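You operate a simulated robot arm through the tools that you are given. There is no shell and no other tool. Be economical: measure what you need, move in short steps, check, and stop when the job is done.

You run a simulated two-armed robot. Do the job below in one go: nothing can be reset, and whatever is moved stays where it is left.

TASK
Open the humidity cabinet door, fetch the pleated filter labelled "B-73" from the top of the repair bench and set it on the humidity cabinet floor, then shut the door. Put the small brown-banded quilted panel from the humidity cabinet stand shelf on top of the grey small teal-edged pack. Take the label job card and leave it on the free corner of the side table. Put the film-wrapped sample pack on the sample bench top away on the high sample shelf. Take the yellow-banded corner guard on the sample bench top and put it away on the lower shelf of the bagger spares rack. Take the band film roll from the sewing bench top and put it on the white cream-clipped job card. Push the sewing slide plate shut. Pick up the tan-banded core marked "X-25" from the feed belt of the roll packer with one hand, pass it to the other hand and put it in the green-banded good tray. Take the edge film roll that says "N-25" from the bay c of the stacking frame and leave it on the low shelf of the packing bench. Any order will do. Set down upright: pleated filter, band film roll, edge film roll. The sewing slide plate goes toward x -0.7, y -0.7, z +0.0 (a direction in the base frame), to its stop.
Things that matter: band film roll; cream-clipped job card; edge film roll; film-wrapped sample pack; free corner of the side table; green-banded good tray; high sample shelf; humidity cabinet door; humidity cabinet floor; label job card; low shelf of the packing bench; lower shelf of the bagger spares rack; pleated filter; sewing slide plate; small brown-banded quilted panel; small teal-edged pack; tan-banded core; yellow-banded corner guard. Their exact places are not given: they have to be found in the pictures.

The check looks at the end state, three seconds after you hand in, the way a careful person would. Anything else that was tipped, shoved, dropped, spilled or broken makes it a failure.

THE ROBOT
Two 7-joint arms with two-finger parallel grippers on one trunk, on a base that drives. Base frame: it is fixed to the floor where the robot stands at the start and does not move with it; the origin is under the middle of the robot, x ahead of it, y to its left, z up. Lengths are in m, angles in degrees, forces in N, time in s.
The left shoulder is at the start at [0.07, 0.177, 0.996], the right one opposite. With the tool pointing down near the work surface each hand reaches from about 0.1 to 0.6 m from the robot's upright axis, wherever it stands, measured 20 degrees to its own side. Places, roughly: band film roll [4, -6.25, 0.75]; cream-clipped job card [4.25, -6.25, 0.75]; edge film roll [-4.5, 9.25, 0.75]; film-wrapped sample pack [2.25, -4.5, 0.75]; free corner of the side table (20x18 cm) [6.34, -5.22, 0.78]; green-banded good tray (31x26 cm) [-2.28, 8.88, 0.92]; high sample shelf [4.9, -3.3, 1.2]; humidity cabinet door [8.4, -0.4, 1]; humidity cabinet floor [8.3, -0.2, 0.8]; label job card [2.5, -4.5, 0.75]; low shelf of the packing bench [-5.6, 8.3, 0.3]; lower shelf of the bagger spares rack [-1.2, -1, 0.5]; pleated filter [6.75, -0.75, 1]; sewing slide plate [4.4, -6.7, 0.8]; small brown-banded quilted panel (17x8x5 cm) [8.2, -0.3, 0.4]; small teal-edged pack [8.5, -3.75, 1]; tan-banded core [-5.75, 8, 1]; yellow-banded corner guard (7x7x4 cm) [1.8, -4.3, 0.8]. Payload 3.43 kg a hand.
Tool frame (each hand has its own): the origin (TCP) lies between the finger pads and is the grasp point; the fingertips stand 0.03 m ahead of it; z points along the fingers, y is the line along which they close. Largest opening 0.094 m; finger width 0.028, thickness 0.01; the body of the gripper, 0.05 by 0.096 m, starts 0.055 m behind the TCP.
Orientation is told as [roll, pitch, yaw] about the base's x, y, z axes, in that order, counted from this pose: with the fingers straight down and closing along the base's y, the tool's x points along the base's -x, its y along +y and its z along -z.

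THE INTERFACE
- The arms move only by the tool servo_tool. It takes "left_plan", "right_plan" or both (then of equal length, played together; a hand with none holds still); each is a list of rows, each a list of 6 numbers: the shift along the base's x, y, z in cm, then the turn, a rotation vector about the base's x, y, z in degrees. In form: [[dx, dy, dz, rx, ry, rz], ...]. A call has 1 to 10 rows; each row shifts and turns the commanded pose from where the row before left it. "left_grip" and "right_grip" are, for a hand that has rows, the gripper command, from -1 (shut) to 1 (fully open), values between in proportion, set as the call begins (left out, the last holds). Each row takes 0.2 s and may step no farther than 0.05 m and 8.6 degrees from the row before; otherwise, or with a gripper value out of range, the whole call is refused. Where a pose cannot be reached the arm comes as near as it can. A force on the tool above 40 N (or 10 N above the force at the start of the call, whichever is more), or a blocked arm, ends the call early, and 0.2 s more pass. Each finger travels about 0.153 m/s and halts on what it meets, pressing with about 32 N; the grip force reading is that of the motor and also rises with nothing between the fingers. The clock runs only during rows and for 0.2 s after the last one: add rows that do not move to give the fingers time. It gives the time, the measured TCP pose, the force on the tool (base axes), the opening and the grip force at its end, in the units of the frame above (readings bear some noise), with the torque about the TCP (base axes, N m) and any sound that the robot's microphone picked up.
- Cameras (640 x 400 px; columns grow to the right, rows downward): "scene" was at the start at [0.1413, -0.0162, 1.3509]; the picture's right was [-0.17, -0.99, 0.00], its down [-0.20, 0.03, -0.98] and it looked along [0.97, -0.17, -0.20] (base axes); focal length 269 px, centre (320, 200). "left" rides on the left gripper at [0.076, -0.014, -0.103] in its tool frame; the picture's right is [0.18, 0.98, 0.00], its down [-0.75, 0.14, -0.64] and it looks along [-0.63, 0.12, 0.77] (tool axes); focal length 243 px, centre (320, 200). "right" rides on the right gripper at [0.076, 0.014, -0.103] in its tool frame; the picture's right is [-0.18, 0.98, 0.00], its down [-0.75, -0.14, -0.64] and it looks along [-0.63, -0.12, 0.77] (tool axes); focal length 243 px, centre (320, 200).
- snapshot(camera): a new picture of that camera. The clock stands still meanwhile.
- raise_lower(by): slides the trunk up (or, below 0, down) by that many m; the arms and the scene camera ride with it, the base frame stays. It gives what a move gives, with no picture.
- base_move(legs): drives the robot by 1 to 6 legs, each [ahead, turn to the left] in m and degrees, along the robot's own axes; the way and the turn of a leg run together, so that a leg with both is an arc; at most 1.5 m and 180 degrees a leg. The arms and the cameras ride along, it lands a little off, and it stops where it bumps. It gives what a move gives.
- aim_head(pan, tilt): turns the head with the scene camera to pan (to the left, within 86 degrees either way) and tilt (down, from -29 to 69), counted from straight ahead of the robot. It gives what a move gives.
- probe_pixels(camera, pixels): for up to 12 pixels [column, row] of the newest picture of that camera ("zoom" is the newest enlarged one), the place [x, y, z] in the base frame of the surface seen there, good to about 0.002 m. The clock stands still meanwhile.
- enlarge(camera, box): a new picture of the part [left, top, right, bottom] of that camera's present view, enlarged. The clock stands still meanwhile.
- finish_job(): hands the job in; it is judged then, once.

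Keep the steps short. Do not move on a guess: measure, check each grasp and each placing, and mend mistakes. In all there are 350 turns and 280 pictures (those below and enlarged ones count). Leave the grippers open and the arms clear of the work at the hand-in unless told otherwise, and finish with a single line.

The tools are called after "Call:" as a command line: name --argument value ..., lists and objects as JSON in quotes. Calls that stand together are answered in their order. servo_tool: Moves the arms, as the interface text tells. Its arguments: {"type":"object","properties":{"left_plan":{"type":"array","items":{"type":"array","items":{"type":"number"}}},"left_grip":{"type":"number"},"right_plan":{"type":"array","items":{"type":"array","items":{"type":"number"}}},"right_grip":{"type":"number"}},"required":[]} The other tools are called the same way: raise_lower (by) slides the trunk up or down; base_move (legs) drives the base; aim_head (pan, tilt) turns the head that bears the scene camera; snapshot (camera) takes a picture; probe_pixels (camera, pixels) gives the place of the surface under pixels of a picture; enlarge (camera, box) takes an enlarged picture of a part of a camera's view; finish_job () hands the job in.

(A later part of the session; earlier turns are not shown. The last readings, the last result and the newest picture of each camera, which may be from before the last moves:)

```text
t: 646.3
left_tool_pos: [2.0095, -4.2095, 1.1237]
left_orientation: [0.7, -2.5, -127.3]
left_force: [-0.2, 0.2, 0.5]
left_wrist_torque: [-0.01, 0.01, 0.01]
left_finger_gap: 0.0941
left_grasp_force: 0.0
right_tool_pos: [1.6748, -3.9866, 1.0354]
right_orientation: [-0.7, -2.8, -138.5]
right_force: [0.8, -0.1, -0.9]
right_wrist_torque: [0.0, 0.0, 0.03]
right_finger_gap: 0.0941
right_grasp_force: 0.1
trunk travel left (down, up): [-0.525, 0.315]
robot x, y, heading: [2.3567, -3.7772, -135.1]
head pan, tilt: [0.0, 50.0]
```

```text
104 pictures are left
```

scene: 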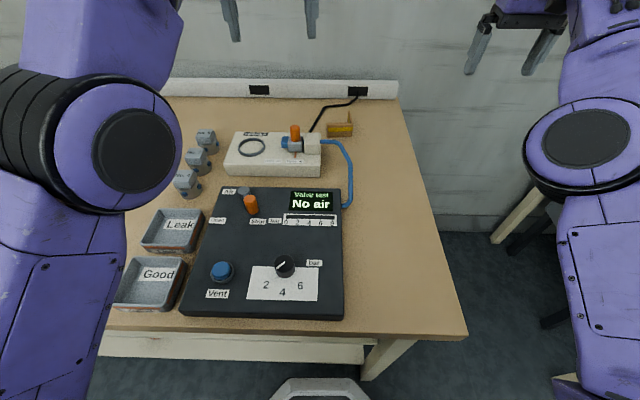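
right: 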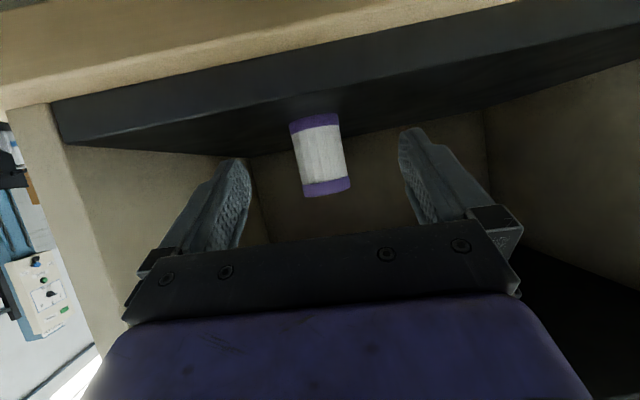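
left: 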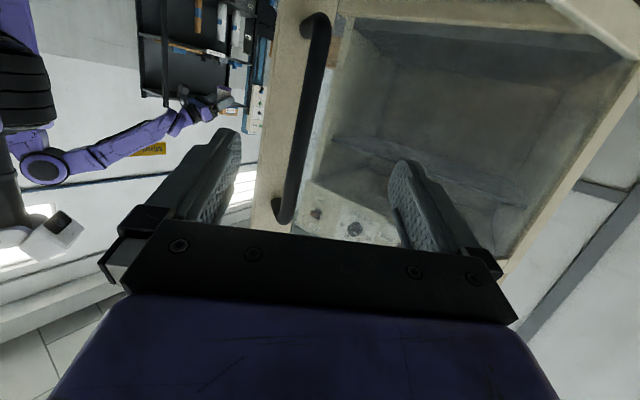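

Call:
enlarge --camera "scene" --box '[270, 80, 410, 180]'

Call:
probe_pixels --camera "zoom" --pixels '[[260, 250], [365, 250], [365, 200], [262, 210], [365, 155], [310, 260], [240, 282], [300, 290], [345, 330], [375, 400], [225, 260], [130, 215]]'

```text
4.00 times, centred on (340, 130) of scene
```

zoom: 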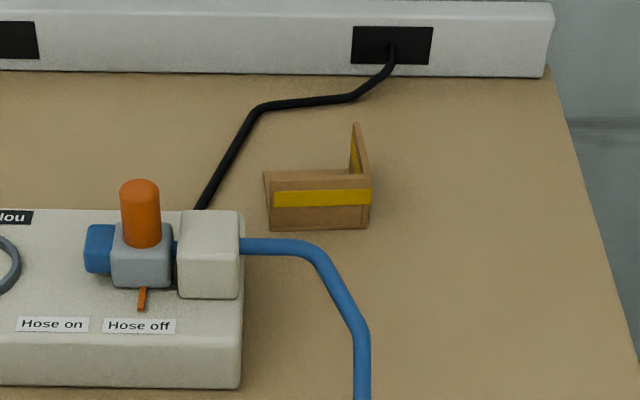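

```text
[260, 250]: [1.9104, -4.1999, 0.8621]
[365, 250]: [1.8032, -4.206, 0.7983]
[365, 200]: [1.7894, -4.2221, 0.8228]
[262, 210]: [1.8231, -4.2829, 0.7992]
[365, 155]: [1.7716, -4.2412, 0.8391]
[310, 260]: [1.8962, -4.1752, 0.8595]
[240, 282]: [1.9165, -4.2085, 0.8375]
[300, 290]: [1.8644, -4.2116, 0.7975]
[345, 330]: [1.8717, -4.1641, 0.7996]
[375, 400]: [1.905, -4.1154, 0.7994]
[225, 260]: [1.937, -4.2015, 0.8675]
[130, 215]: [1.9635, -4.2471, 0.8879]
```

The guard is an L: front wall facing me, side wall at right going back (top z 0.839). I'll pinch the side wall from above with a ~32° tilt, clear of the hose (z≈0.866). Positioning above it.

Call:
base_move --legs '[[0.03, 0]]'

Call:
servo_tool --right_plan '[[1.95, -3.85, -0.5, -5.1, 5.1, 2.9], [1.95, -3.85, -0.5, -5.1, 5.1, 2.9], [1.95, -3.85, -0.5, -5.1, 5.1, 2.9], [1.95, -3.85, -0.5, -5.1, 5.1, 2.9], [1.95, -3.85, -0.5, 0, 0, 0], [1.95, -3.85, -0.5, 0, 0, 0], [0, 0, 0, 0, 0, 0]]'

Call:
snapshot --camera "right"

```text
t: 647.3
left_tool_pos: [1.9896, -4.2288, 1.122]
left_orientation: [0.5, -2.4, -127.3]
left_force: [0.6, -0.1, 0.0]
left_wrist_torque: [-0.01, -0.01, 0.01]
left_finger_gap: 0.0942
left_grasp_force: 0.1
right_tool_pos: [1.6559, -4.0047, 1.0328]
right_orientation: [-0.6, -2.6, -138.4]
right_force: [0.2, -0.7, 0.1]
right_wrist_torque: [-0.02, -0.01, -0.01]
right_finger_gap: 0.0941
right_grasp_force: 0.0
trunk travel left (down, up): [-0.525, 0.315]
robot x, y, heading: [2.3377, -3.7936, -134.9]
head pan, tilt: [0.0, 50.0]
stopped in leg 1: the robot was blocked; the commanded pose is now the measured one
```

```text
t: 648.9
left_tool_pos: [1.99, -4.2271, 1.1225]
left_orientation: [0.5, -2.6, -127.4]
left_force: [-0.7, -0.3, 0.1]
left_wrist_torque: [0.0, 0.02, 0.0]
left_finger_gap: 0.0942
left_grasp_force: 0.0
right_tool_pos: [1.7532, -4.246, 1.0106]
right_orientation: [-2.0, -31.5, -126.2]
right_force: [0.3, -0.4, -0.9]
right_wrist_torque: [0.02, 0.0, 0.0]
right_finger_gap: 0.0938
right_grasp_force: 0.2
right hand out of reach, approached as far as the arm can: row 1, 2, 3, 4, 5, 6
trunk travel left (down, up): [-0.525, 0.315]
robot x, y, heading: [2.3369, -3.7931, -135.1]
head pan, tilt: [0.0, 50.0]
```

```text
102 pictures are left
```

right: 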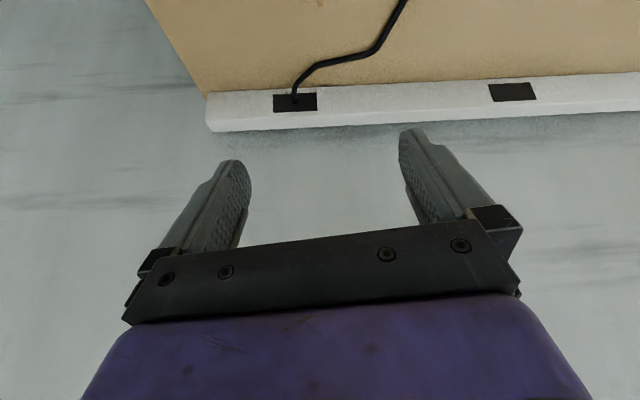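

Call:
servo_tool --right_plan '[[0, 0, -4, 0, 0, 0], [0, 0, -4, 0, 0, 0], [0, 0, -2, 0, 0, 0], [0, 0, 0, 0, 0, 0]]'

Call:
snapshot --camera "right"

Call:
enlarge --camera "scene" --box '[270, 60, 430, 180]'

```text
t: 649.9
left_tool_pos: [1.9914, -4.2285, 1.1226]
left_orientation: [0.5, -2.4, -127.3]
left_force: [-0.4, -0.2, -0.4]
left_wrist_torque: [0.0, 0.0, 0.0]
left_finger_gap: 0.0939
left_grasp_force: 0.0
right_tool_pos: [1.754, -4.2457, 0.9152]
right_orientation: [-2.1, -31.4, -126.2]
right_force: [-0.9, 0.4, 0.3]
right_wrist_torque: [0.02, -0.01, 0.01]
right_finger_gap: 0.0941
right_grasp_force: 0.1
trunk travel left (down, up): [-0.525, 0.315]
robot x, y, heading: [2.3362, -3.7894, -135.5]
head pan, tilt: [0.0, 50.0]
```

```text
101 pictures are left
```

right: 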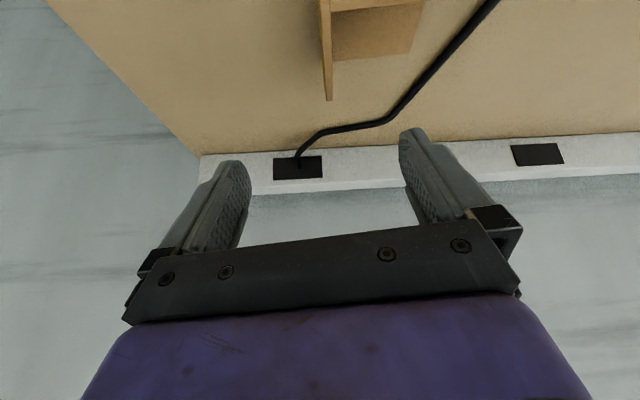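

```text
3.33 times, centred on (350, 120) of scene
```

zoom: 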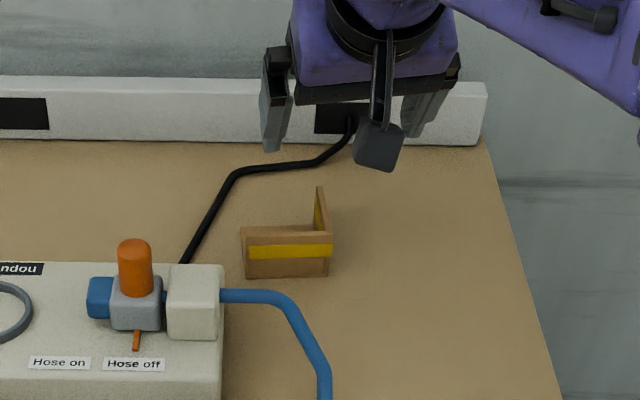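

Call:
probe_pixels --camera "right" --pixels '[[329, 92], [324, 40], [321, 8], [400, 8]]'

```text
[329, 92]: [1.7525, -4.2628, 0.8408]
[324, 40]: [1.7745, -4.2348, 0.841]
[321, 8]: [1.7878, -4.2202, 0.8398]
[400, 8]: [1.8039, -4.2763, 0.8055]
```

Side wall is centred between the fingers. Small shift, lower to z 0.848, and close.

Call:
servo_tool --right_plan '[[1.1, 0.2, -2.5, 0, 0, 0], [0, 0, -2.5, 0, 0, 0], [0, 0, -1.7, 0, 0, 0], [0, 0, 0, 0, 0, 0]]'

Call:
snapshot --camera "right"

Call:
enlarge --camera "scene" --box '[270, 60, 430, 180]'

```text
t: 650.9
left_tool_pos: [1.9924, -4.2273, 1.1229]
left_orientation: [0.3, -2.5, -127.4]
left_force: [0.0, -0.3, -0.6]
left_wrist_torque: [0.01, 0.0, 0.0]
left_finger_gap: 0.0939
left_grasp_force: 0.0
right_tool_pos: [1.7647, -4.2448, 0.8473]
right_orientation: [-2.0, -31.4, -126.2]
right_force: [-0.7, 0.3, -0.3]
right_wrist_torque: [-0.01, 0.02, 0.0]
right_finger_gap: 0.094
right_grasp_force: 0.1
trunk travel left (down, up): [-0.525, 0.315]
robot x, y, heading: [2.3393, -3.7961, -135.3]
head pan, tilt: [0.0, 50.0]
```

```text
99 pictures are left
```

right: 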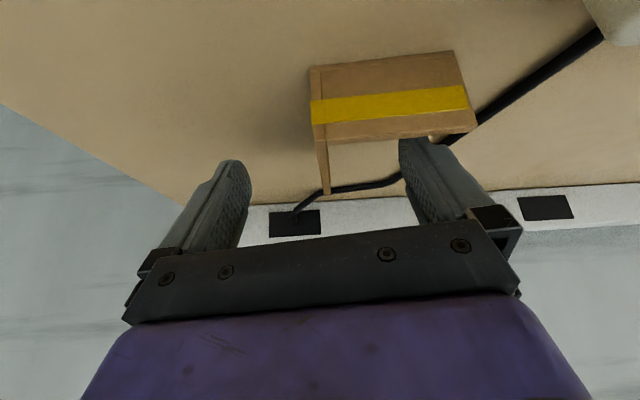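

```text
3.33 times, centred on (350, 120) of scene
```

zoom: 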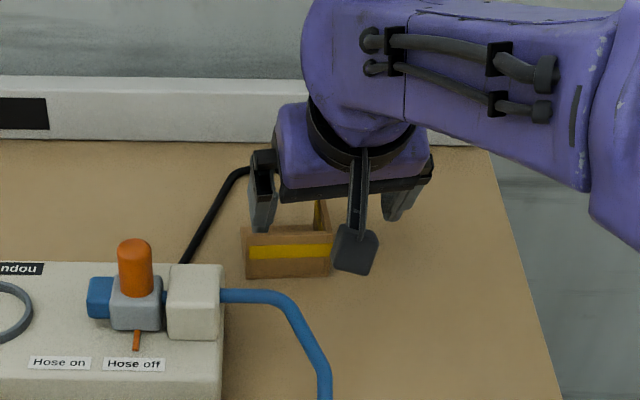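

Call:
servo_tool --right_plan '[[0, 0, 0, 0, 0, 0], [0, 0, 0, 0, 0, 0], [0, 0, 0, 0, 0, 0], [0, 0, 0, 0, 0, 0]]' --right_grip -1

Call:
servo_tool --right_plan '[[0, 0, 2, 0, 0, 0], [0, 0, 3, 0, 0, 0], [0, 0, 4, 0, 0, 0], [0, 0, 4, 0, 0, 0], [0, 0, 0, 0, 0, 0]]'

Call:
snapshot --camera "right"

Call:
snapshot --camera "scene"

```text
t: 651.9
left_tool_pos: [1.9916, -4.2274, 1.1223]
left_orientation: [0.5, -2.5, -127.3]
left_force: [-0.2, 0.2, 0.2]
left_wrist_torque: [0.04, 0.02, -0.02]
left_finger_gap: 0.0941
left_grasp_force: 0.0
right_tool_pos: [1.7649, -4.2453, 0.8455]
right_orientation: [-2.1, -31.4, -126.2]
right_force: [-0.1, 1.1, -0.4]
right_wrist_torque: [0.04, -0.01, -0.02]
right_finger_gap: 0.0078
right_grasp_force: 32.4
trunk travel left (down, up): [-0.525, 0.315]
robot x, y, heading: [2.3375, -3.7931, -135.2]
head pan, tilt: [0.0, 50.0]
```

```text
t: 653.1
left_tool_pos: [1.9911, -4.2282, 1.1218]
left_orientation: [0.5, -2.4, -127.3]
left_force: [-0.7, -0.3, 1.0]
left_wrist_torque: [-0.03, -0.02, -0.01]
left_finger_gap: 0.0942
left_grasp_force: 0.1
right_tool_pos: [1.7645, -4.2465, 0.978]
right_orientation: [-2.1, -31.4, -126.2]
right_force: [0.2, 0.5, -0.8]
right_wrist_torque: [-0.02, 0.01, 0.0]
right_finger_gap: 0.0077
right_grasp_force: 32.8
trunk travel left (down, up): [-0.525, 0.315]
robot x, y, heading: [2.3351, -3.7933, -135.1]
head pan, tilt: [0.0, 50.0]
```

```text
97 pictures are left
```

right: 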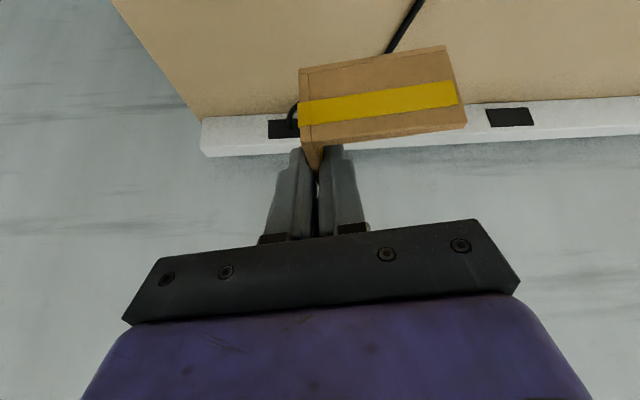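

```text
96 pictures are left
```

scene: 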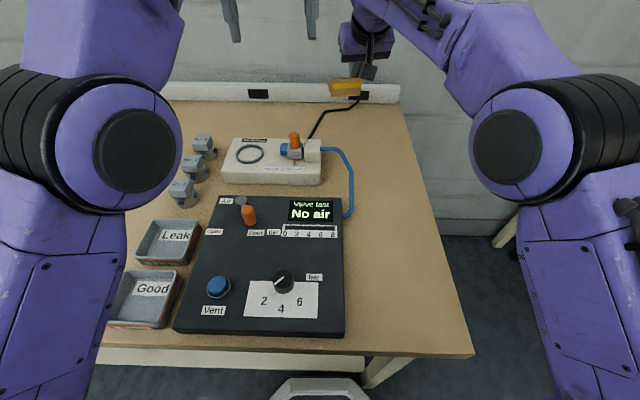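

Guard held. Raising slightly, backing off, and driving to the spares rack.

Call:
raise_lower --by 0.12

Call:
base_move --legs '[[-0.75, 0], [0, -90], [1.5, 0], [1.5, 0], [1.4, 0], [0, 90]]'

Call:
aim_head --pan 0 --tilt 25

Call:
snapshot --camera "scene"

```text
t: 654.6
left_tool_pos: [1.9908, -4.2288, 1.2426]
left_orientation: [0.5, -2.5, -127.2]
left_force: [0.4, -0.9, -0.3]
left_wrist_torque: [-0.01, -0.01, -0.01]
left_finger_gap: 0.0943
left_grasp_force: 0.1
right_tool_pos: [1.7645, -4.2471, 1.0964]
right_orientation: [-2.2, -31.5, -126.3]
right_force: [-0.8, -0.2, -0.3]
right_wrist_torque: [0.02, -0.01, 0.0]
right_finger_gap: 0.0076
right_grasp_force: 32.2
trunk travel left (down, up): [-0.645, 0.195]
robot x, y, heading: [2.3374, -3.7923, -135.0]
head pan, tilt: [0.0, 50.0]
```

```text
t: 686.8
left_tool_pos: [-0.56, -0.549, 1.2424]
left_orientation: [0.5, -2.5, -129.6]
left_force: [0.4, 0.2, 0.3]
left_wrist_torque: [-0.02, -0.03, -0.01]
left_finger_gap: 0.0939
left_grasp_force: 0.0
right_tool_pos: [-0.7866, -0.5574, 1.0973]
right_orientation: [-2.1, -31.4, -128.6]
right_force: [0.0, 0.5, -1.1]
right_wrist_torque: [0.01, 0.06, 0.01]
right_finger_gap: 0.0077
right_grasp_force: 32.4
trunk travel left (down, up): [-0.645, 0.195]
robot x, y, heading: [-0.1944, -0.1288, -137.5]
head pan, tilt: [0.0, 50.0]
```

```text
t: 687.7
left_tool_pos: [-0.5594, -0.5486, 1.243]
left_orientation: [0.5, -2.4, -129.6]
left_force: [0.4, 0.1, -0.4]
left_wrist_torque: [0.0, 0.0, -0.04]
left_finger_gap: 0.0938
left_grasp_force: 0.0
right_tool_pos: [-0.7875, -0.5577, 1.0961]
right_orientation: [-2.1, -31.4, -128.6]
right_force: [-0.4, -0.3, 0.5]
right_wrist_torque: [-0.02, 0.0, 0.03]
right_finger_gap: 0.0074
right_grasp_force: 32.1
trunk travel left (down, up): [-0.645, 0.195]
robot x, y, heading: [-0.1968, -0.1294, -137.7]
head pan, tilt: [0.0, 25.0]
```

```text
95 pictures are left
```

scene: 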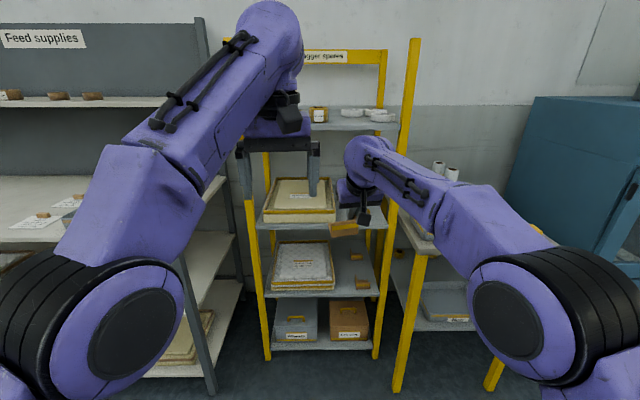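

Call:
probe_pixels --camera "scene" --pixels '[[350, 228], [345, 292], [340, 347], [355, 256], [362, 283], [345, 275], [330, 265], [268, 295], [375, 285], [345, 245], [345, 125], [370, 240]]'

Call:
enlarge --camera "scene" --box '[230, 190, 430, 370]'

```text
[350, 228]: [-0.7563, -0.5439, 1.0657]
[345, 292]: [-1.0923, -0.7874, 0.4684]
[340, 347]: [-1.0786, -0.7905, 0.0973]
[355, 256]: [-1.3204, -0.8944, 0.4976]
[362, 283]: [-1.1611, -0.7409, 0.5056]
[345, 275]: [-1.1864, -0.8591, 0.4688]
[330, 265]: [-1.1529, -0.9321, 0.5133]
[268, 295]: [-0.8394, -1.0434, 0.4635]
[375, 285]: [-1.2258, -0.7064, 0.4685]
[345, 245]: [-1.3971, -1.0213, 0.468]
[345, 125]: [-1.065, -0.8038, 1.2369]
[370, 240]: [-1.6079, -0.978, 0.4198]
```

```text
2.22 times, centred on (330, 280) of scene
```

zoom: 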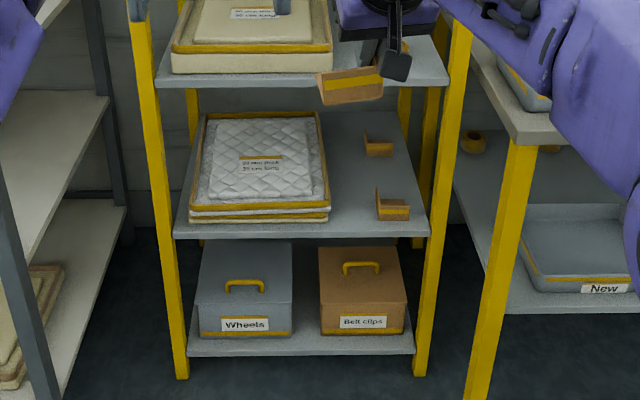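

The lower shelf is at z 0.469, with two guards at its right side and free room at (u≈-0.21, v≈-1.45). Straightening, pulling the left hand back, and lowering the trunk.

Call:
base_move --legs '[[0, 2.7]]'

Call:
servo_tool --left_plan '[[3.4, 3.4, 0, 0, 0, 0], [3.4, 3.4, 0, 0, 0, 0], [3.4, 3.4, 0, 0, 0, 0], [3.4, 3.4, 0, 0, 0, 0], [0, 0, 0, 0, 0, 0]]' --right_plan '[[-2.1, 2.1, 0, 0, 0, 0], [-2.1, 2.1, 0, 0, 0, 0], [-2.1, 2.1, 0, 0, 0, 0], [-2.1, 2.1, 0, 0, 0, 0], [0, 0, 0, 0, 0, 0]]'

Call:
raise_lower --by -0.4

Call:
raise_lower --by -0.1

Call:
aim_head --pan 0 --tilt 20

Call:
snapshot --camera "scene"

```text
t: 688.5
left_tool_pos: [-0.5404, -0.5637, 1.2418]
left_orientation: [0.6, -2.5, -127.0]
left_force: [0.5, -0.4, 0.7]
left_wrist_torque: [0.01, 0.02, 0.01]
left_finger_gap: 0.0941
left_grasp_force: 0.1
right_tool_pos: [-0.7674, -0.5841, 1.0965]
right_orientation: [-2.0, -31.4, -126.0]
right_force: [-0.7, -0.2, 0.3]
right_wrist_torque: [-0.03, 0.03, 0.0]
right_finger_gap: 0.0076
right_grasp_force: 32.1
trunk travel left (down, up): [-0.645, 0.195]
robot x, y, heading: [-0.1974, -0.1299, -134.9]
head pan, tilt: [0.0, 25.0]
```

```text
t: 689.7
left_tool_pos: [-0.404, -0.4314, 1.2438]
left_orientation: [0.6, -2.5, -126.9]
left_force: [0.1, -0.7, -0.7]
left_wrist_torque: [0.0, 0.03, -0.04]
left_finger_gap: 0.0939
left_grasp_force: 0.1
right_tool_pos: [-0.8488, -0.502, 1.0957]
right_orientation: [-2.1, -31.3, -125.9]
right_force: [1.2, -0.4, 0.1]
right_wrist_torque: [0.01, -0.02, -0.01]
right_finger_gap: 0.0077
right_grasp_force: 32.1
trunk travel left (down, up): [-0.645, 0.195]
robot x, y, heading: [-0.197, -0.1296, -135.2]
head pan, tilt: [0.0, 25.0]
```

```text
t: 693.5
left_tool_pos: [-0.4041, -0.4317, 0.8437]
left_orientation: [0.4, -2.5, -127.0]
left_force: [-1.0, -0.7, 0.1]
left_wrist_torque: [0.05, -0.03, -0.01]
left_finger_gap: 0.0941
left_grasp_force: 0.0
right_tool_pos: [-0.8484, -0.5024, 0.6958]
right_orientation: [-2.1, -31.5, -125.9]
right_force: [-0.4, -0.3, -0.8]
right_wrist_torque: [-0.02, -0.01, 0.02]
right_finger_gap: 0.0078
right_grasp_force: 32.3
trunk travel left (down, up): [-0.245, 0.595]
robot x, y, heading: [-0.1953, -0.1295, -135.1]
head pan, tilt: [0.0, 25.0]
```

```text
t: 694.8
left_tool_pos: [-0.4033, -0.4289, 0.7442]
left_orientation: [0.6, -2.5, -126.8]
left_force: [-0.3, 0.3, 0.0]
left_wrist_torque: [0.01, 0.04, 0.0]
left_finger_gap: 0.0941
left_grasp_force: 0.1
right_tool_pos: [-0.8486, -0.5016, 0.5964]
right_orientation: [-2.1, -31.6, -126.0]
right_force: [0.5, 0.1, -0.8]
right_wrist_torque: [0.0, 0.0, 0.0]
right_finger_gap: 0.0077
right_grasp_force: 32.5
trunk travel left (down, up): [-0.145, 0.695]
robot x, y, heading: [-0.1982, -0.1265, -134.8]
head pan, tilt: [0.0, 25.0]
```

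```text
t: 695.5
left_tool_pos: [-0.4038, -0.4303, 0.7446]
left_orientation: [0.4, -2.5, -126.9]
left_force: [-0.2, 0.2, 1.1]
left_wrist_torque: [0.01, 0.0, 0.02]
left_finger_gap: 0.0938
left_grasp_force: 0.0
right_tool_pos: [-0.8488, -0.5021, 0.5977]
right_orientation: [-2.1, -31.5, -125.9]
right_force: [0.1, -0.4, -0.1]
right_wrist_torque: [-0.04, 0.03, -0.04]
right_finger_gap: 0.0076
right_grasp_force: 31.8
trunk travel left (down, up): [-0.145, 0.695]
robot x, y, heading: [-0.1972, -0.1296, -134.7]
head pan, tilt: [0.0, 20.0]
```

```text
93 pictures are left
```

scene: 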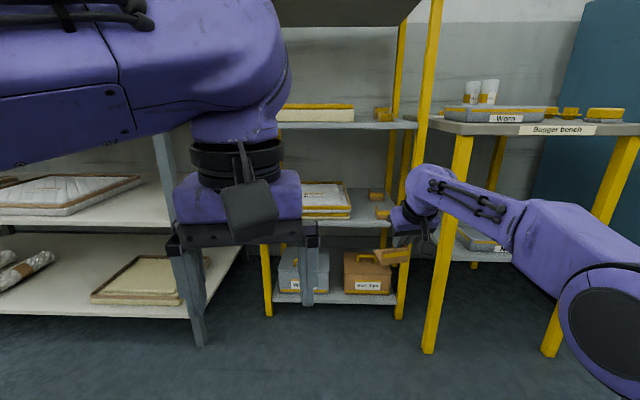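

Call:
probe_pixels --camera "scene" --pixels '[[432, 330], [550, 340], [470, 128], [405, 260], [268, 270], [345, 215], [345, 125], [375, 196], [384, 214], [575, 130], [640, 350]]'

```text
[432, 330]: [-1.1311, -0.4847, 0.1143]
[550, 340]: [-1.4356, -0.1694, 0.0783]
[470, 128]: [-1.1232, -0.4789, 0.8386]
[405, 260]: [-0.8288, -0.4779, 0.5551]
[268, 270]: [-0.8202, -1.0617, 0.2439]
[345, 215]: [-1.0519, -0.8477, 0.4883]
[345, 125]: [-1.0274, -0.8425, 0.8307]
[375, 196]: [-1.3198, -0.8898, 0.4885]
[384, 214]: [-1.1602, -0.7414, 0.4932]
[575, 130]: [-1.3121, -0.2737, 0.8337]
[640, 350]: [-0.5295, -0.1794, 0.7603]
```

Clearances look fine (bagger bench leg at u −0.457; upper shelf at z 0.83). Lowering a bit more and driving in 0.42 m.

Call:
raise_lower --by -0.05

Call:
base_move --legs '[[0.4, 0]]'

Call:
aim_head --pan -10 --tilt 35

Call:
snapshot --camera "scene"

Call:
snapshot --camera "right"

```text
t: 696.4
left_tool_pos: [-0.4036, -0.4299, 0.6946]
left_orientation: [0.6, -2.5, -127.0]
left_force: [0.0, -0.1, -0.8]
left_wrist_torque: [0.01, 0.0, 0.0]
left_finger_gap: 0.0942
left_grasp_force: 0.1
right_tool_pos: [-0.8481, -0.501, 0.5468]
right_orientation: [-2.1, -31.5, -125.9]
right_force: [-0.8, 0.0, -0.2]
right_wrist_torque: [0.01, 0.01, -0.01]
right_finger_gap: 0.0077
right_grasp_force: 32.3
trunk travel left (down, up): [-0.095, 0.745]
robot x, y, heading: [-0.2015, -0.1316, -135.0]
head pan, tilt: [0.0, 20.0]
```

```text
t: 698.9
left_tool_pos: [-0.6838, -0.7159, 0.6948]
left_orientation: [0.5, -2.6, -126.6]
left_force: [-0.2, -0.3, -0.4]
left_wrist_torque: [0.01, -0.02, 0.01]
left_finger_gap: 0.0941
left_grasp_force: 0.0
right_tool_pos: [-1.1272, -0.7905, 0.5463]
right_orientation: [-2.0, -31.4, -125.5]
right_force: [0.5, -0.2, 0.4]
right_wrist_torque: [0.0, -0.01, 0.0]
right_finger_gap: 0.0075
right_grasp_force: 32.9
trunk travel left (down, up): [-0.095, 0.745]
robot x, y, heading: [-0.4785, -0.4148, -134.5]
head pan, tilt: [0.0, 20.0]
```

```text
t: 699.7
left_tool_pos: [-0.6831, -0.7157, 0.6937]
left_orientation: [0.5, -2.5, -126.6]
left_force: [0.6, -0.7, -0.3]
left_wrist_torque: [0.0, -0.01, -0.01]
left_finger_gap: 0.094
left_grasp_force: 0.0
right_tool_pos: [-1.1279, -0.7905, 0.5464]
right_orientation: [-2.1, -31.4, -125.5]
right_force: [0.0, 0.3, 0.0]
right_wrist_torque: [0.0, 0.01, 0.01]
right_finger_gap: 0.0079
right_grasp_force: 31.6
trunk travel left (down, up): [-0.095, 0.745]
robot x, y, heading: [-0.4782, -0.417, -134.6]
head pan, tilt: [-10.0, 35.0]
```

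```text
92 pictures are left
```

scene: 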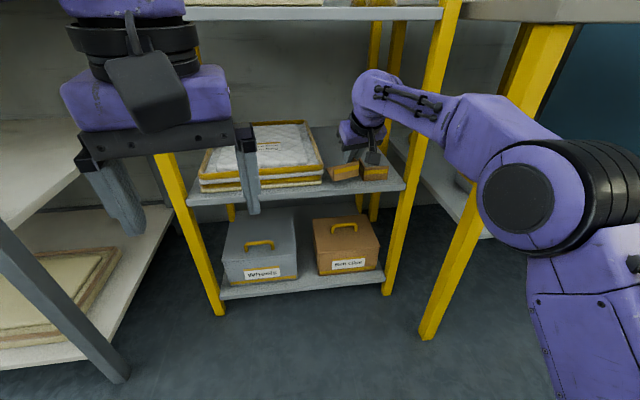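

```text
91 pictures are left
```

right: 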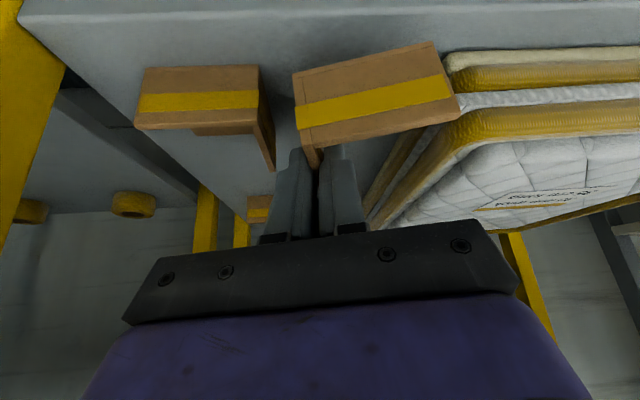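

Call:
probe_pixels --camera "right" --pixels '[[262, 90], [270, 160], [447, 55], [445, 120], [385, 185], [258, 205], [300, 140], [455, 105], [295, 80], [345, 160]]'

```text
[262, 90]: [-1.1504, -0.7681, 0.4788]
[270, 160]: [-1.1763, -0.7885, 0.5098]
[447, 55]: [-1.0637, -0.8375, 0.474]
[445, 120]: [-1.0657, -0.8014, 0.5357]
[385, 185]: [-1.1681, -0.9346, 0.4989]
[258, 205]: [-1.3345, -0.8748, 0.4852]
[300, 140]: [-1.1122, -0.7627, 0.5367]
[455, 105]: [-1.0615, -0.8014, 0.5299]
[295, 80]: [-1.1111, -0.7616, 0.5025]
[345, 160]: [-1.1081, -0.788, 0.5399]
```

The gap between the panel and the front guard is 10.7 cm; the held guard fits with ~2 cm each side. Creeping in 8 cm, then lowering.

Call:
base_move --legs '[[0.085, 0]]'

Call:
raise_lower --by -0.022

Call:
snapshot --camera "right"

```text
t: 700.8
left_tool_pos: [-0.7433, -0.7765, 0.6942]
left_orientation: [0.5, -2.6, -126.6]
left_force: [-0.4, 0.3, 0.9]
left_wrist_torque: [0.02, 0.0, 0.02]
left_finger_gap: 0.0937
left_grasp_force: 0.1
right_tool_pos: [-1.1878, -0.8514, 0.5454]
right_orientation: [-2.1, -31.5, -125.7]
right_force: [-0.2, 0.3, -0.6]
right_wrist_torque: [-0.01, -0.01, 0.0]
right_finger_gap: 0.0075
right_grasp_force: 31.5
trunk travel left (down, up): [-0.095, 0.745]
robot x, y, heading: [-0.5401, -0.4761, -134.4]
head pan, tilt: [-10.0, 35.0]
```

```text
t: 701.4
left_tool_pos: [-0.7426, -0.7754, 0.6746]
left_orientation: [0.5, -2.5, -126.6]
left_force: [-0.2, 0.3, 0.1]
left_wrist_torque: [-0.02, -0.02, -0.01]
left_finger_gap: 0.0939
left_grasp_force: 0.0
right_tool_pos: [-1.1869, -0.8507, 0.5244]
right_orientation: [-2.1, -31.4, -125.5]
right_force: [-0.1, -0.4, -0.5]
right_wrist_torque: [-0.05, -0.01, -0.01]
right_finger_gap: 0.0077
right_grasp_force: 31.9
trunk travel left (down, up): [-0.073, 0.767]
robot x, y, heading: [-0.5433, -0.4719, -134.5]
head pan, tilt: [-10.0, 35.0]
```

```text
90 pictures are left
```

right: 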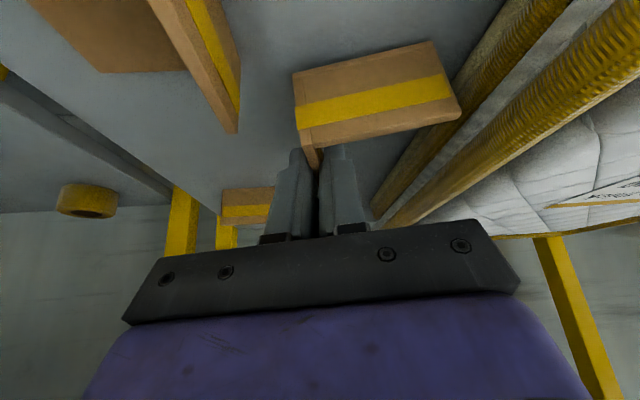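

Call:
raise_lower --by -0.008

Call:
servo_tool --right_plan '[[0, 0, -0.2, 0, 0, 0], [0, 0, 0, 0, 0, 0]]'

```text
t: 702.0
left_tool_pos: [-0.743, -0.7765, 0.6649]
left_orientation: [0.5, -2.5, -126.5]
left_force: [0.1, 0.1, 0.1]
left_wrist_torque: [0.0, -0.02, 0.02]
left_finger_gap: 0.0941
left_grasp_force: 0.0
right_tool_pos: [-1.1868, -0.8496, 0.5162]
right_orientation: [-2.1, -31.4, -125.6]
right_force: [-0.5, -0.1, 0.2]
right_wrist_torque: [0.01, -0.01, 0.02]
right_finger_gap: 0.0076
right_grasp_force: 31.9
trunk travel left (down, up): [-0.065, 0.775]
robot x, y, heading: [-0.5339, -0.4746, -134.5]
head pan, tilt: [-10.0, 35.0]
```

```text
t: 702.6
left_tool_pos: [-0.744, -0.7764, 0.6654]
left_orientation: [0.5, -2.5, -126.6]
left_force: [-0.3, -0.1, 0.7]
left_wrist_torque: [-0.01, -0.04, 0.0]
left_finger_gap: 0.0943
left_grasp_force: 0.0
right_tool_pos: [-1.1872, -0.8504, 0.5168]
right_orientation: [-2.2, -31.6, -125.6]
right_force: [-0.9, -0.8, 7.7]
right_wrist_torque: [0.09, -0.1, -0.01]
right_finger_gap: 0.008
right_grasp_force: 31.7
trunk travel left (down, up): [-0.065, 0.775]
robot x, y, heading: [-0.5352, -0.4764, -134.6]
head pan, tilt: [-10.0, 35.0]
```

Contact felt. Opening slightly and withdrawing up and back.

Call:
servo_tool --right_plan '[[0, 0, 0, 0, 0, 0], [0, 0, 0, 0, 0, 0], [0, 0, 1.5, 0, 0, 0], [0.3, 0.3, 1.5, 0, 0, 0], [0.7, 0.7, 1.0, 0, 0, 0], [0, 0, 0, 0, 0, 0]]' --right_grip -0.3

Call:
snapshot --camera "right"

```text
t: 704.0
left_tool_pos: [-0.7432, -0.7761, 0.6656]
left_orientation: [0.4, -2.5, -126.6]
left_force: [0.2, -0.3, -0.6]
left_wrist_torque: [-0.02, -0.01, -0.02]
left_finger_gap: 0.094
left_grasp_force: 0.2
right_tool_pos: [-1.1765, -0.8403, 0.5529]
right_orientation: [-2.2, -31.4, -125.7]
right_force: [0.5, -0.2, -0.7]
right_wrist_torque: [-0.02, 0.0, -0.02]
right_finger_gap: 0.0324
right_grasp_force: 0.0
trunk travel left (down, up): [-0.065, 0.775]
robot x, y, heading: [-0.5377, -0.4733, -134.6]
head pan, tilt: [-10.0, 35.0]
```

```text
89 pictures are left
```

right: 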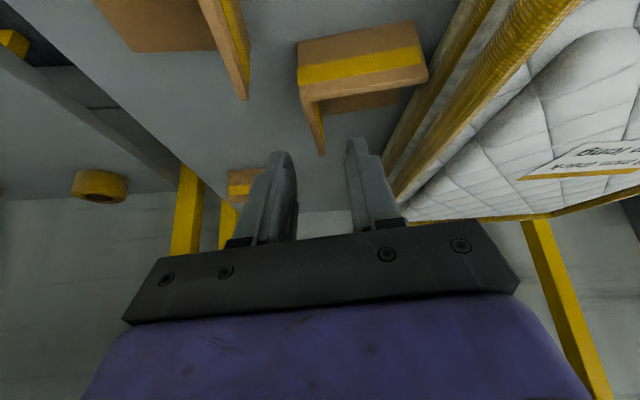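

The guard stands on the lower shelf. Backing out, raising the trunk and turning toward the far end of the hall.

Call:
base_move --legs '[[-0.7, 0]]'

Call:
raise_lower --by 0.4

Call:
raise_lower --by 0.1

Call:
servo_tool --right_plan '[[0, 0, 0, 5.6, -5.6, 0], [0, 0, 0, 5.6, -5.6, 0], [0, 0, 0, 5.6, -5.6, -4], [0, 0, 0, 5.6, -5.6, -4], [2, 2, 0, 0, 0, 0], [3, 3, 0, 0, 0, 0], [3, 3, 0, 0, 0, 0], [0, 0, 0, 0, 0, 0]]' --right_grip 1

Call:
base_move --legs '[[0, -90]]'

Call:
aim_head --pan 0 --tilt 8

Call:
snapshot --camera "scene"

```text
t: 707.8
left_tool_pos: [-0.2571, -0.2817, 0.6646]
left_orientation: [0.5, -2.5, -126.6]
left_force: [-0.8, -0.1, -0.3]
left_wrist_torque: [0.0, -0.02, 0.0]
left_finger_gap: 0.094
left_grasp_force: 0.0
right_tool_pos: [-0.691, -0.3468, 0.5536]
right_orientation: [-2.2, -31.4, -125.6]
right_force: [-0.6, -0.1, -0.9]
right_wrist_torque: [-0.02, 0.01, 0.02]
right_finger_gap: 0.0327
right_grasp_force: 0.0
trunk travel left (down, up): [-0.065, 0.775]
robot x, y, heading: [-0.0505, 0.0223, -134.2]
head pan, tilt: [-10.0, 35.0]
```

```text
t: 711.6
left_tool_pos: [-0.2571, -0.2824, 1.0652]
left_orientation: [0.4, -2.5, -126.6]
left_force: [0.6, 0.5, -0.6]
left_wrist_torque: [0.02, 0.01, -0.01]
left_finger_gap: 0.0937
left_grasp_force: 0.0
right_tool_pos: [-0.6905, -0.3472, 0.9538]
right_orientation: [-2.1, -31.4, -125.6]
right_force: [0.1, -0.3, 0.1]
right_wrist_torque: [0.0, -0.03, -0.01]
right_finger_gap: 0.0332
right_grasp_force: 0.1
trunk travel left (down, up): [-0.465, 0.375]
robot x, y, heading: [-0.0557, 0.0197, -134.4]
head pan, tilt: [-10.0, 35.0]
```

```text
t: 713.0
left_tool_pos: [-0.2576, -0.2816, 1.164]
left_orientation: [0.5, -2.5, -126.6]
left_force: [-0.7, -0.4, 0.0]
left_wrist_torque: [-0.02, 0.0, 0.0]
left_finger_gap: 0.0941
left_grasp_force: 0.1
right_tool_pos: [-0.6919, -0.347, 1.0539]
right_orientation: [-2.1, -31.5, -125.7]
right_force: [0.0, 0.0, -0.5]
right_wrist_torque: [-0.02, 0.0, 0.04]
right_finger_gap: 0.033
right_grasp_force: 0.1
trunk travel left (down, up): [-0.565, 0.275]
robot x, y, heading: [-0.0517, 0.0202, -134.3]
head pan, tilt: [-10.0, 35.0]
```

```text
refused: row 3 steps farther than a row can; nothing moved
```

```text
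t: 717.2
left_tool_pos: [-0.3566, 0.222, 1.1656]
left_orientation: [0.5, -2.5, 144.0]
left_force: [0.0, -0.2, -0.4]
left_wrist_torque: [-0.05, 0.03, 0.01]
left_finger_gap: 0.0941
left_grasp_force: 0.1
right_tool_pos: [-0.4243, 0.6565, 1.0535]
right_orientation: [-2.0, -31.4, 145.1]
right_force: [0.4, 0.6, -0.2]
right_wrist_torque: [0.02, -0.03, 0.0]
right_finger_gap: 0.0331
right_grasp_force: 0.0
trunk travel left (down, up): [-0.565, 0.275]
robot x, y, heading: [-0.0512, 0.0205, 136.1]
head pan, tilt: [-10.0, 35.0]
```

```text
t: 718.1
left_tool_pos: [-0.3562, 0.2228, 1.1649]
left_orientation: [0.5, -2.5, 144.0]
left_force: [-0.2, -0.5, 0.7]
left_wrist_torque: [0.02, 0.03, -0.01]
left_finger_gap: 0.094
left_grasp_force: 0.0
right_tool_pos: [-0.4253, 0.6553, 1.0534]
right_orientation: [-2.1, -31.4, 145.1]
right_force: [0.4, -1.2, 0.8]
right_wrist_torque: [0.01, 0.05, 0.0]
right_finger_gap: 0.033
right_grasp_force: 0.0
trunk travel left (down, up): [-0.565, 0.275]
robot x, y, heading: [-0.0493, 0.0184, 136.0]
head pan, tilt: [0.0, 8.0]
```

```text
88 pictures are left
```

scene: 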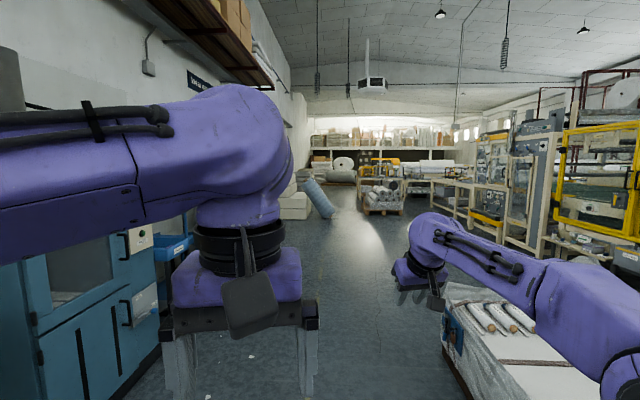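

Call:
probe_pixels --camera "scene" --pixels '[[448, 330], [318, 200], [330, 215], [382, 212], [365, 195], [470, 215], [405, 200], [150, 350], [295, 215], [430, 195], [520, 240], [355, 160]]'

Call:
servo_tool --right_plan '[[0, 0, 0, -5.56, -5.75, 0], [0, 0, 0, -5.56, -5.75, 0], [0, 0, 0, -5.56, -5.75, 0], [0, 0, 0, -5.56, -5.75, 0], [2.5, -2.5, 0, 0, 0, -6], [2.5, -2.5, 0, 0, 0, -3], [2.5, -2.5, 0, 0, 0, 0], [0, 0, 0, 0, 0, 0]]' --right_grip 1

```text
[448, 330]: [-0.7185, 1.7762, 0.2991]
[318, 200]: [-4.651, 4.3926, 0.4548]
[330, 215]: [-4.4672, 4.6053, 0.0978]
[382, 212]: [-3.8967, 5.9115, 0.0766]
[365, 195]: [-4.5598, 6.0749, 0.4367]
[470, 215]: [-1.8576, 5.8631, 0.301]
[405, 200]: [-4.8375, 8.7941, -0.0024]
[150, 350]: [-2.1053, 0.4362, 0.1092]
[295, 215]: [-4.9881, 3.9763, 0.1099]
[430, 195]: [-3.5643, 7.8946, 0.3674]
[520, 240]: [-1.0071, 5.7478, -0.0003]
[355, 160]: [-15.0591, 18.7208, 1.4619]
```

```text
t: 719.9
left_tool_pos: [-0.3568, 0.2224, 1.1649]
left_orientation: [0.5, -2.5, 144.0]
left_force: [0.6, -0.4, 0.6]
left_wrist_torque: [0.0, -0.02, -0.02]
left_finger_gap: 0.0941
left_grasp_force: 0.0
right_tool_pos: [-0.2725, 0.5735, 1.0358]
right_orientation: [2.7, 0.3, 134.7]
right_force: [-0.5, 0.8, -1.0]
right_wrist_torque: [0.01, 0.0, 0.01]
right_finger_gap: 0.0938
right_grasp_force: 0.1
right hand out of reach, approached as far as the arm can: row 2, 3, 4
trunk travel left (down, up): [-0.565, 0.275]
robot x, y, heading: [-0.0519, 0.0199, 136.2]
head pan, tilt: [0.0, 8.0]
```

Call:
base_move --legs '[[0, -1.2], [1.5, 0], [1.5, 0], [0.6, 0]]'

Call:
aim_head --pan -25 --tilt 8

Call:
snapshot --camera "scene"

```text
t: 737.8
left_tool_pos: [-2.9146, 2.7861, 1.1648]
left_orientation: [0.6, -2.6, 143.1]
left_force: [-0.6, -0.6, 0.2]
left_wrist_torque: [0.0, 0.0, -0.01]
left_finger_gap: 0.0941
left_grasp_force: 0.2
right_tool_pos: [-2.8246, 3.1361, 1.0355]
right_orientation: [2.7, 0.2, 133.8]
right_force: [0.0, 0.0, 0.3]
right_wrist_torque: [-0.01, 0.01, 0.01]
right_finger_gap: 0.0938
right_grasp_force: 0.0
trunk travel left (down, up): [-0.565, 0.275]
robot x, y, heading: [-2.6128, 2.5781, 135.2]
head pan, tilt: [0.0, 8.0]
```

```text
t: 738.7
left_tool_pos: [-2.9142, 2.785, 1.165]
left_orientation: [0.4, -2.5, 143.1]
left_force: [0.2, -0.9, -0.2]
left_wrist_torque: [0.0, 0.0, -0.03]
left_finger_gap: 0.094
left_grasp_force: 0.1
right_tool_pos: [-2.8245, 3.1363, 1.0371]
right_orientation: [2.7, 0.3, 133.8]
right_force: [0.1, 0.6, 0.5]
right_wrist_torque: [0.01, -0.03, 0.05]
right_finger_gap: 0.0941
right_grasp_force: 0.1
trunk travel left (down, up): [-0.565, 0.275]
robot x, y, heading: [-2.6127, 2.579, 135.1]
head pan, tilt: [-25.0, 8.0]
```

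```text
87 pictures are left
```

scene: 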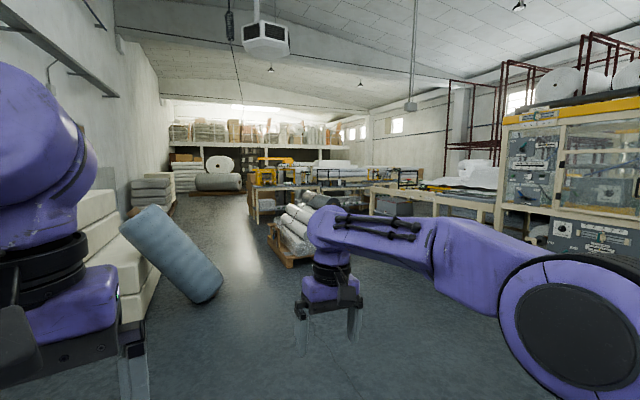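

Call:
enlarge --camera "scene" --box '[160, 120, 460, 270]'

Call:
probe_pixels --camera "scene" --pixels '[[215, 280], [290, 255], [270, 232], [318, 235], [255, 215], [258, 190], [300, 188], [385, 200], [345, 188], [440, 200], [400, 190], [250, 250]]'

```text
2.13 times, centred on (310, 195) of scene
```

zoom: 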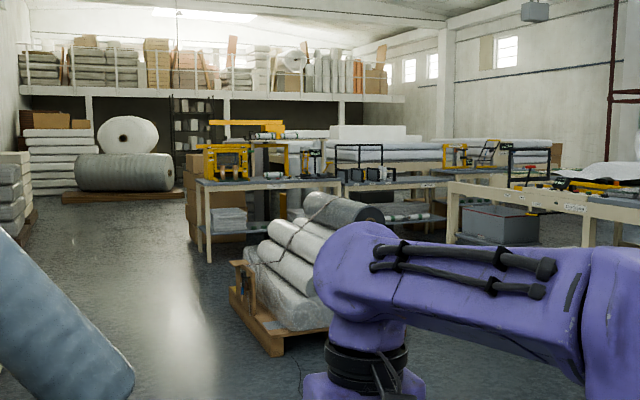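

```text
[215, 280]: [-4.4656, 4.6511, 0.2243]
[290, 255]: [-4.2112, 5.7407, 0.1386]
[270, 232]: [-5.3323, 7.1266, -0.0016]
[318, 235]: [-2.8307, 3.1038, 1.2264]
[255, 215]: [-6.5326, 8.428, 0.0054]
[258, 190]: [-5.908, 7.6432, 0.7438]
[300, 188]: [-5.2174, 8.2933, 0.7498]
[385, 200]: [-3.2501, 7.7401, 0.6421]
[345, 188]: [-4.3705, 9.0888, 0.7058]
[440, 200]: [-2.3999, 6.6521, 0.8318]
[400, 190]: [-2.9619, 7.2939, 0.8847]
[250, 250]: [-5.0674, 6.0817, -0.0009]
```

The packing bench with the roll packer is at u≈-9.55, v 1.2–2.2; the stacking bays at v≈3.3. Driving around the right side of the roll pallet.

Call:
base_move --legs '[[0, -52], [1.45, 0], [1.45, 0], [0, 52], [1.4, 0], [1.3, 0]]'

Call:
aim_head --pan 0 --tilt 18

Call:
snapshot --camera "scene"

```text
t: 755.1
left_tool_pos: [-2.2372, 5.7964, 1.1664]
left_orientation: [0.3, -2.8, 89.7]
left_force: [0.7, 1.1, 0.9]
left_wrist_torque: [-0.02, 0.01, 0.02]
left_finger_gap: 0.0939
left_grasp_force: 0.1
right_tool_pos: [-1.9033, 5.9329, 1.0391]
right_orientation: [2.7, 0.1, 80.5]
right_force: [-0.2, -0.8, 0.6]
right_wrist_torque: [-0.01, -0.04, -0.04]
right_finger_gap: 0.0936
right_grasp_force: 0.1
trunk travel left (down, up): [-0.565, 0.275]
robot x, y, heading: [-2.2244, 5.4356, 81.7]
head pan, tilt: [-25.0, 8.0]
stopped in leg 3: the robot was blocked; the commanded pose is now the measured one
```

```text
t: 756.0
left_tool_pos: [-2.2379, 5.7955, 1.1664]
left_orientation: [0.2, -2.8, 89.7]
left_force: [-0.5, 0.1, 0.8]
left_wrist_torque: [-0.01, 0.03, 0.01]
left_finger_gap: 0.0942
left_grasp_force: 0.0
right_tool_pos: [-1.9038, 5.9329, 1.0397]
right_orientation: [2.6, 0.1, 80.4]
right_force: [-0.1, 0.1, 0.0]
right_wrist_torque: [0.01, -0.01, 0.0]
right_finger_gap: 0.0941
right_grasp_force: 0.0
trunk travel left (down, up): [-0.565, 0.275]
robot x, y, heading: [-2.2226, 5.4331, 81.9]
head pan, tilt: [0.0, 18.0]
```

```text
85 pictures are left
```

scene: 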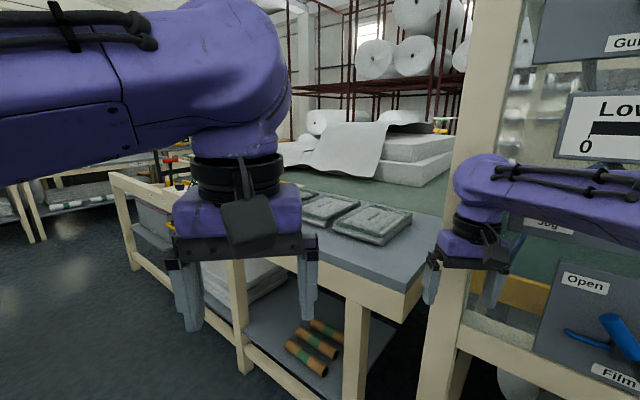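

The base touched the line's frame. Backing off 0.25 m and continuing to the left along the aisle.

Call:
base_move --legs '[[-0.25, 0], [0, 53], [1.4, 0], [1.3, 0]]'

Call:
snapshot --camera "scene"

```text
t: 767.8
left_tool_pos: [-3.5609, 6.4372, 1.1644]
left_orientation: [0.5, -2.3, 142.3]
left_force: [0.7, 0.6, -0.5]
left_wrist_torque: [-0.01, -0.04, -0.01]
left_finger_gap: 0.0942
left_grasp_force: 0.0
right_tool_pos: [-3.4649, 6.7849, 1.0347]
right_orientation: [2.6, 0.4, 133.0]
right_force: [-0.8, -0.1, 0.6]
right_wrist_torque: [-0.02, -0.02, -0.01]
right_finger_gap: 0.094
right_grasp_force: 0.0
trunk travel left (down, up): [-0.565, 0.275]
robot x, y, heading: [-3.2582, 6.2255, 134.3]
head pan, tilt: [0.0, 18.0]
stopped in leg 4: the robot was blocked; the commanded pose is now the measured one
```

```text
84 pictures are left
```

scene: 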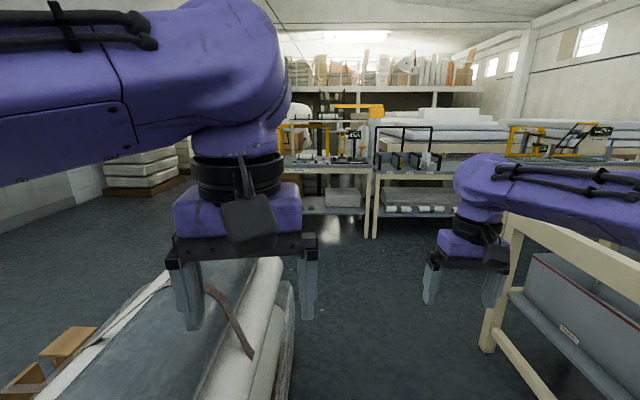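

Call:
probe_pixels --camera "scene" --pixels '[[285, 370], [285, 290], [490, 345], [600, 390], [270, 260], [370, 230], [350, 175], [430, 175], [250, 395]]'

```text
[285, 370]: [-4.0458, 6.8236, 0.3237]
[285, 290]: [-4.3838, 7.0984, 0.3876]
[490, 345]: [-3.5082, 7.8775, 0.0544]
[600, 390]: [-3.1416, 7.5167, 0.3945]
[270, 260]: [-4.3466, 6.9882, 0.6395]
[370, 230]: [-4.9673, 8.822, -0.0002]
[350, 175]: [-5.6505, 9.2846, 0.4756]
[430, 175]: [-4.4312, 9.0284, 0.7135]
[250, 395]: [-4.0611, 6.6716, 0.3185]
```

The pallet spans to v 1.97, the bench starts at v 3.05. Shifting right to v≈2.5 and going on.

Call:
base_move --legs '[[-0.12, 0], [0, -89.3], [0.4, 0], [0, 90], [1.45, 0], [0.5, 0]]'

Call:
snapshot --camera "scene"

```text
t: 776.6
left_tool_pos: [-2.8816, 6.7885, 1.166]
left_orientation: [0.5, -2.7, 84.8]
left_force: [0.1, -0.5, 0.2]
left_wrist_torque: [0.02, 0.01, -0.02]
left_finger_gap: 0.0941
left_grasp_force: 0.1
right_tool_pos: [-2.5296, 6.8895, 1.038]
right_orientation: [1.3, 0.9, 76.2]
right_force: [8.8, -12.1, 8.2]
right_wrist_torque: [-0.19, 0.1, 0.43]
right_finger_gap: 0.0871
right_grasp_force: 0.0
trunk travel left (down, up): [-0.565, 0.275]
robot x, y, heading: [-2.8988, 6.4284, 76.5]
head pan, tilt: [0.0, 18.0]
stopped in leg 4: the force on the tool passed its limit at 73 N (the readings are from after the stop); the commanded pose is now the measured one
```

```text
83 pictures are left
```

scene: 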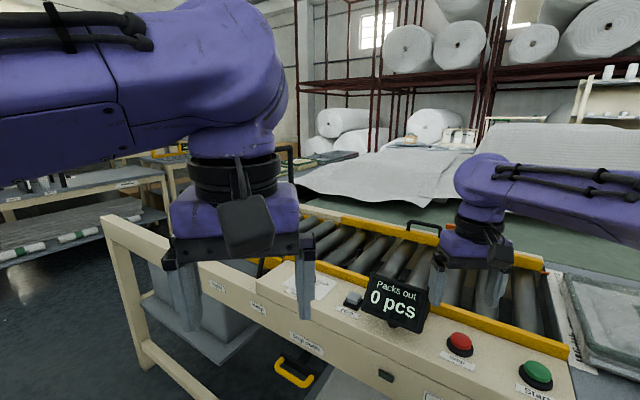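

The right hand touched the "Packs out" display while turning. Raising the trunk to lift clear, then checking the display.

Call:
raise_lower --by 0.25

Call:
enlarge --camera "scene" --box '[260, 200, 620, 400]'

```text
t: 779.1
left_tool_pos: [-2.8831, 6.7916, 1.4146]
left_orientation: [0.4, -2.5, 84.9]
left_force: [-0.2, -0.1, 0.8]
left_wrist_torque: [0.01, 0.0, 0.03]
left_finger_gap: 0.0939
left_grasp_force: 0.1
right_tool_pos: [-2.5334, 6.8944, 1.2866]
right_orientation: [1.5, 1.1, 76.2]
right_force: [0.8, 0.1, 0.5]
right_wrist_torque: [-0.01, -0.03, -0.01]
right_finger_gap: 0.0938
right_grasp_force: 0.1
trunk travel left (down, up): [-0.815, 0.025]
robot x, y, heading: [-2.8968, 6.4258, 76.7]
head pan, tilt: [0.0, 18.0]
```

```text
1.78 times, centred on (440, 300) of scene
```

zoom: 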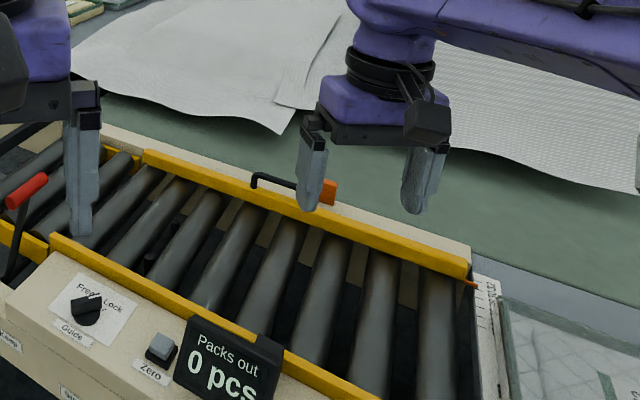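

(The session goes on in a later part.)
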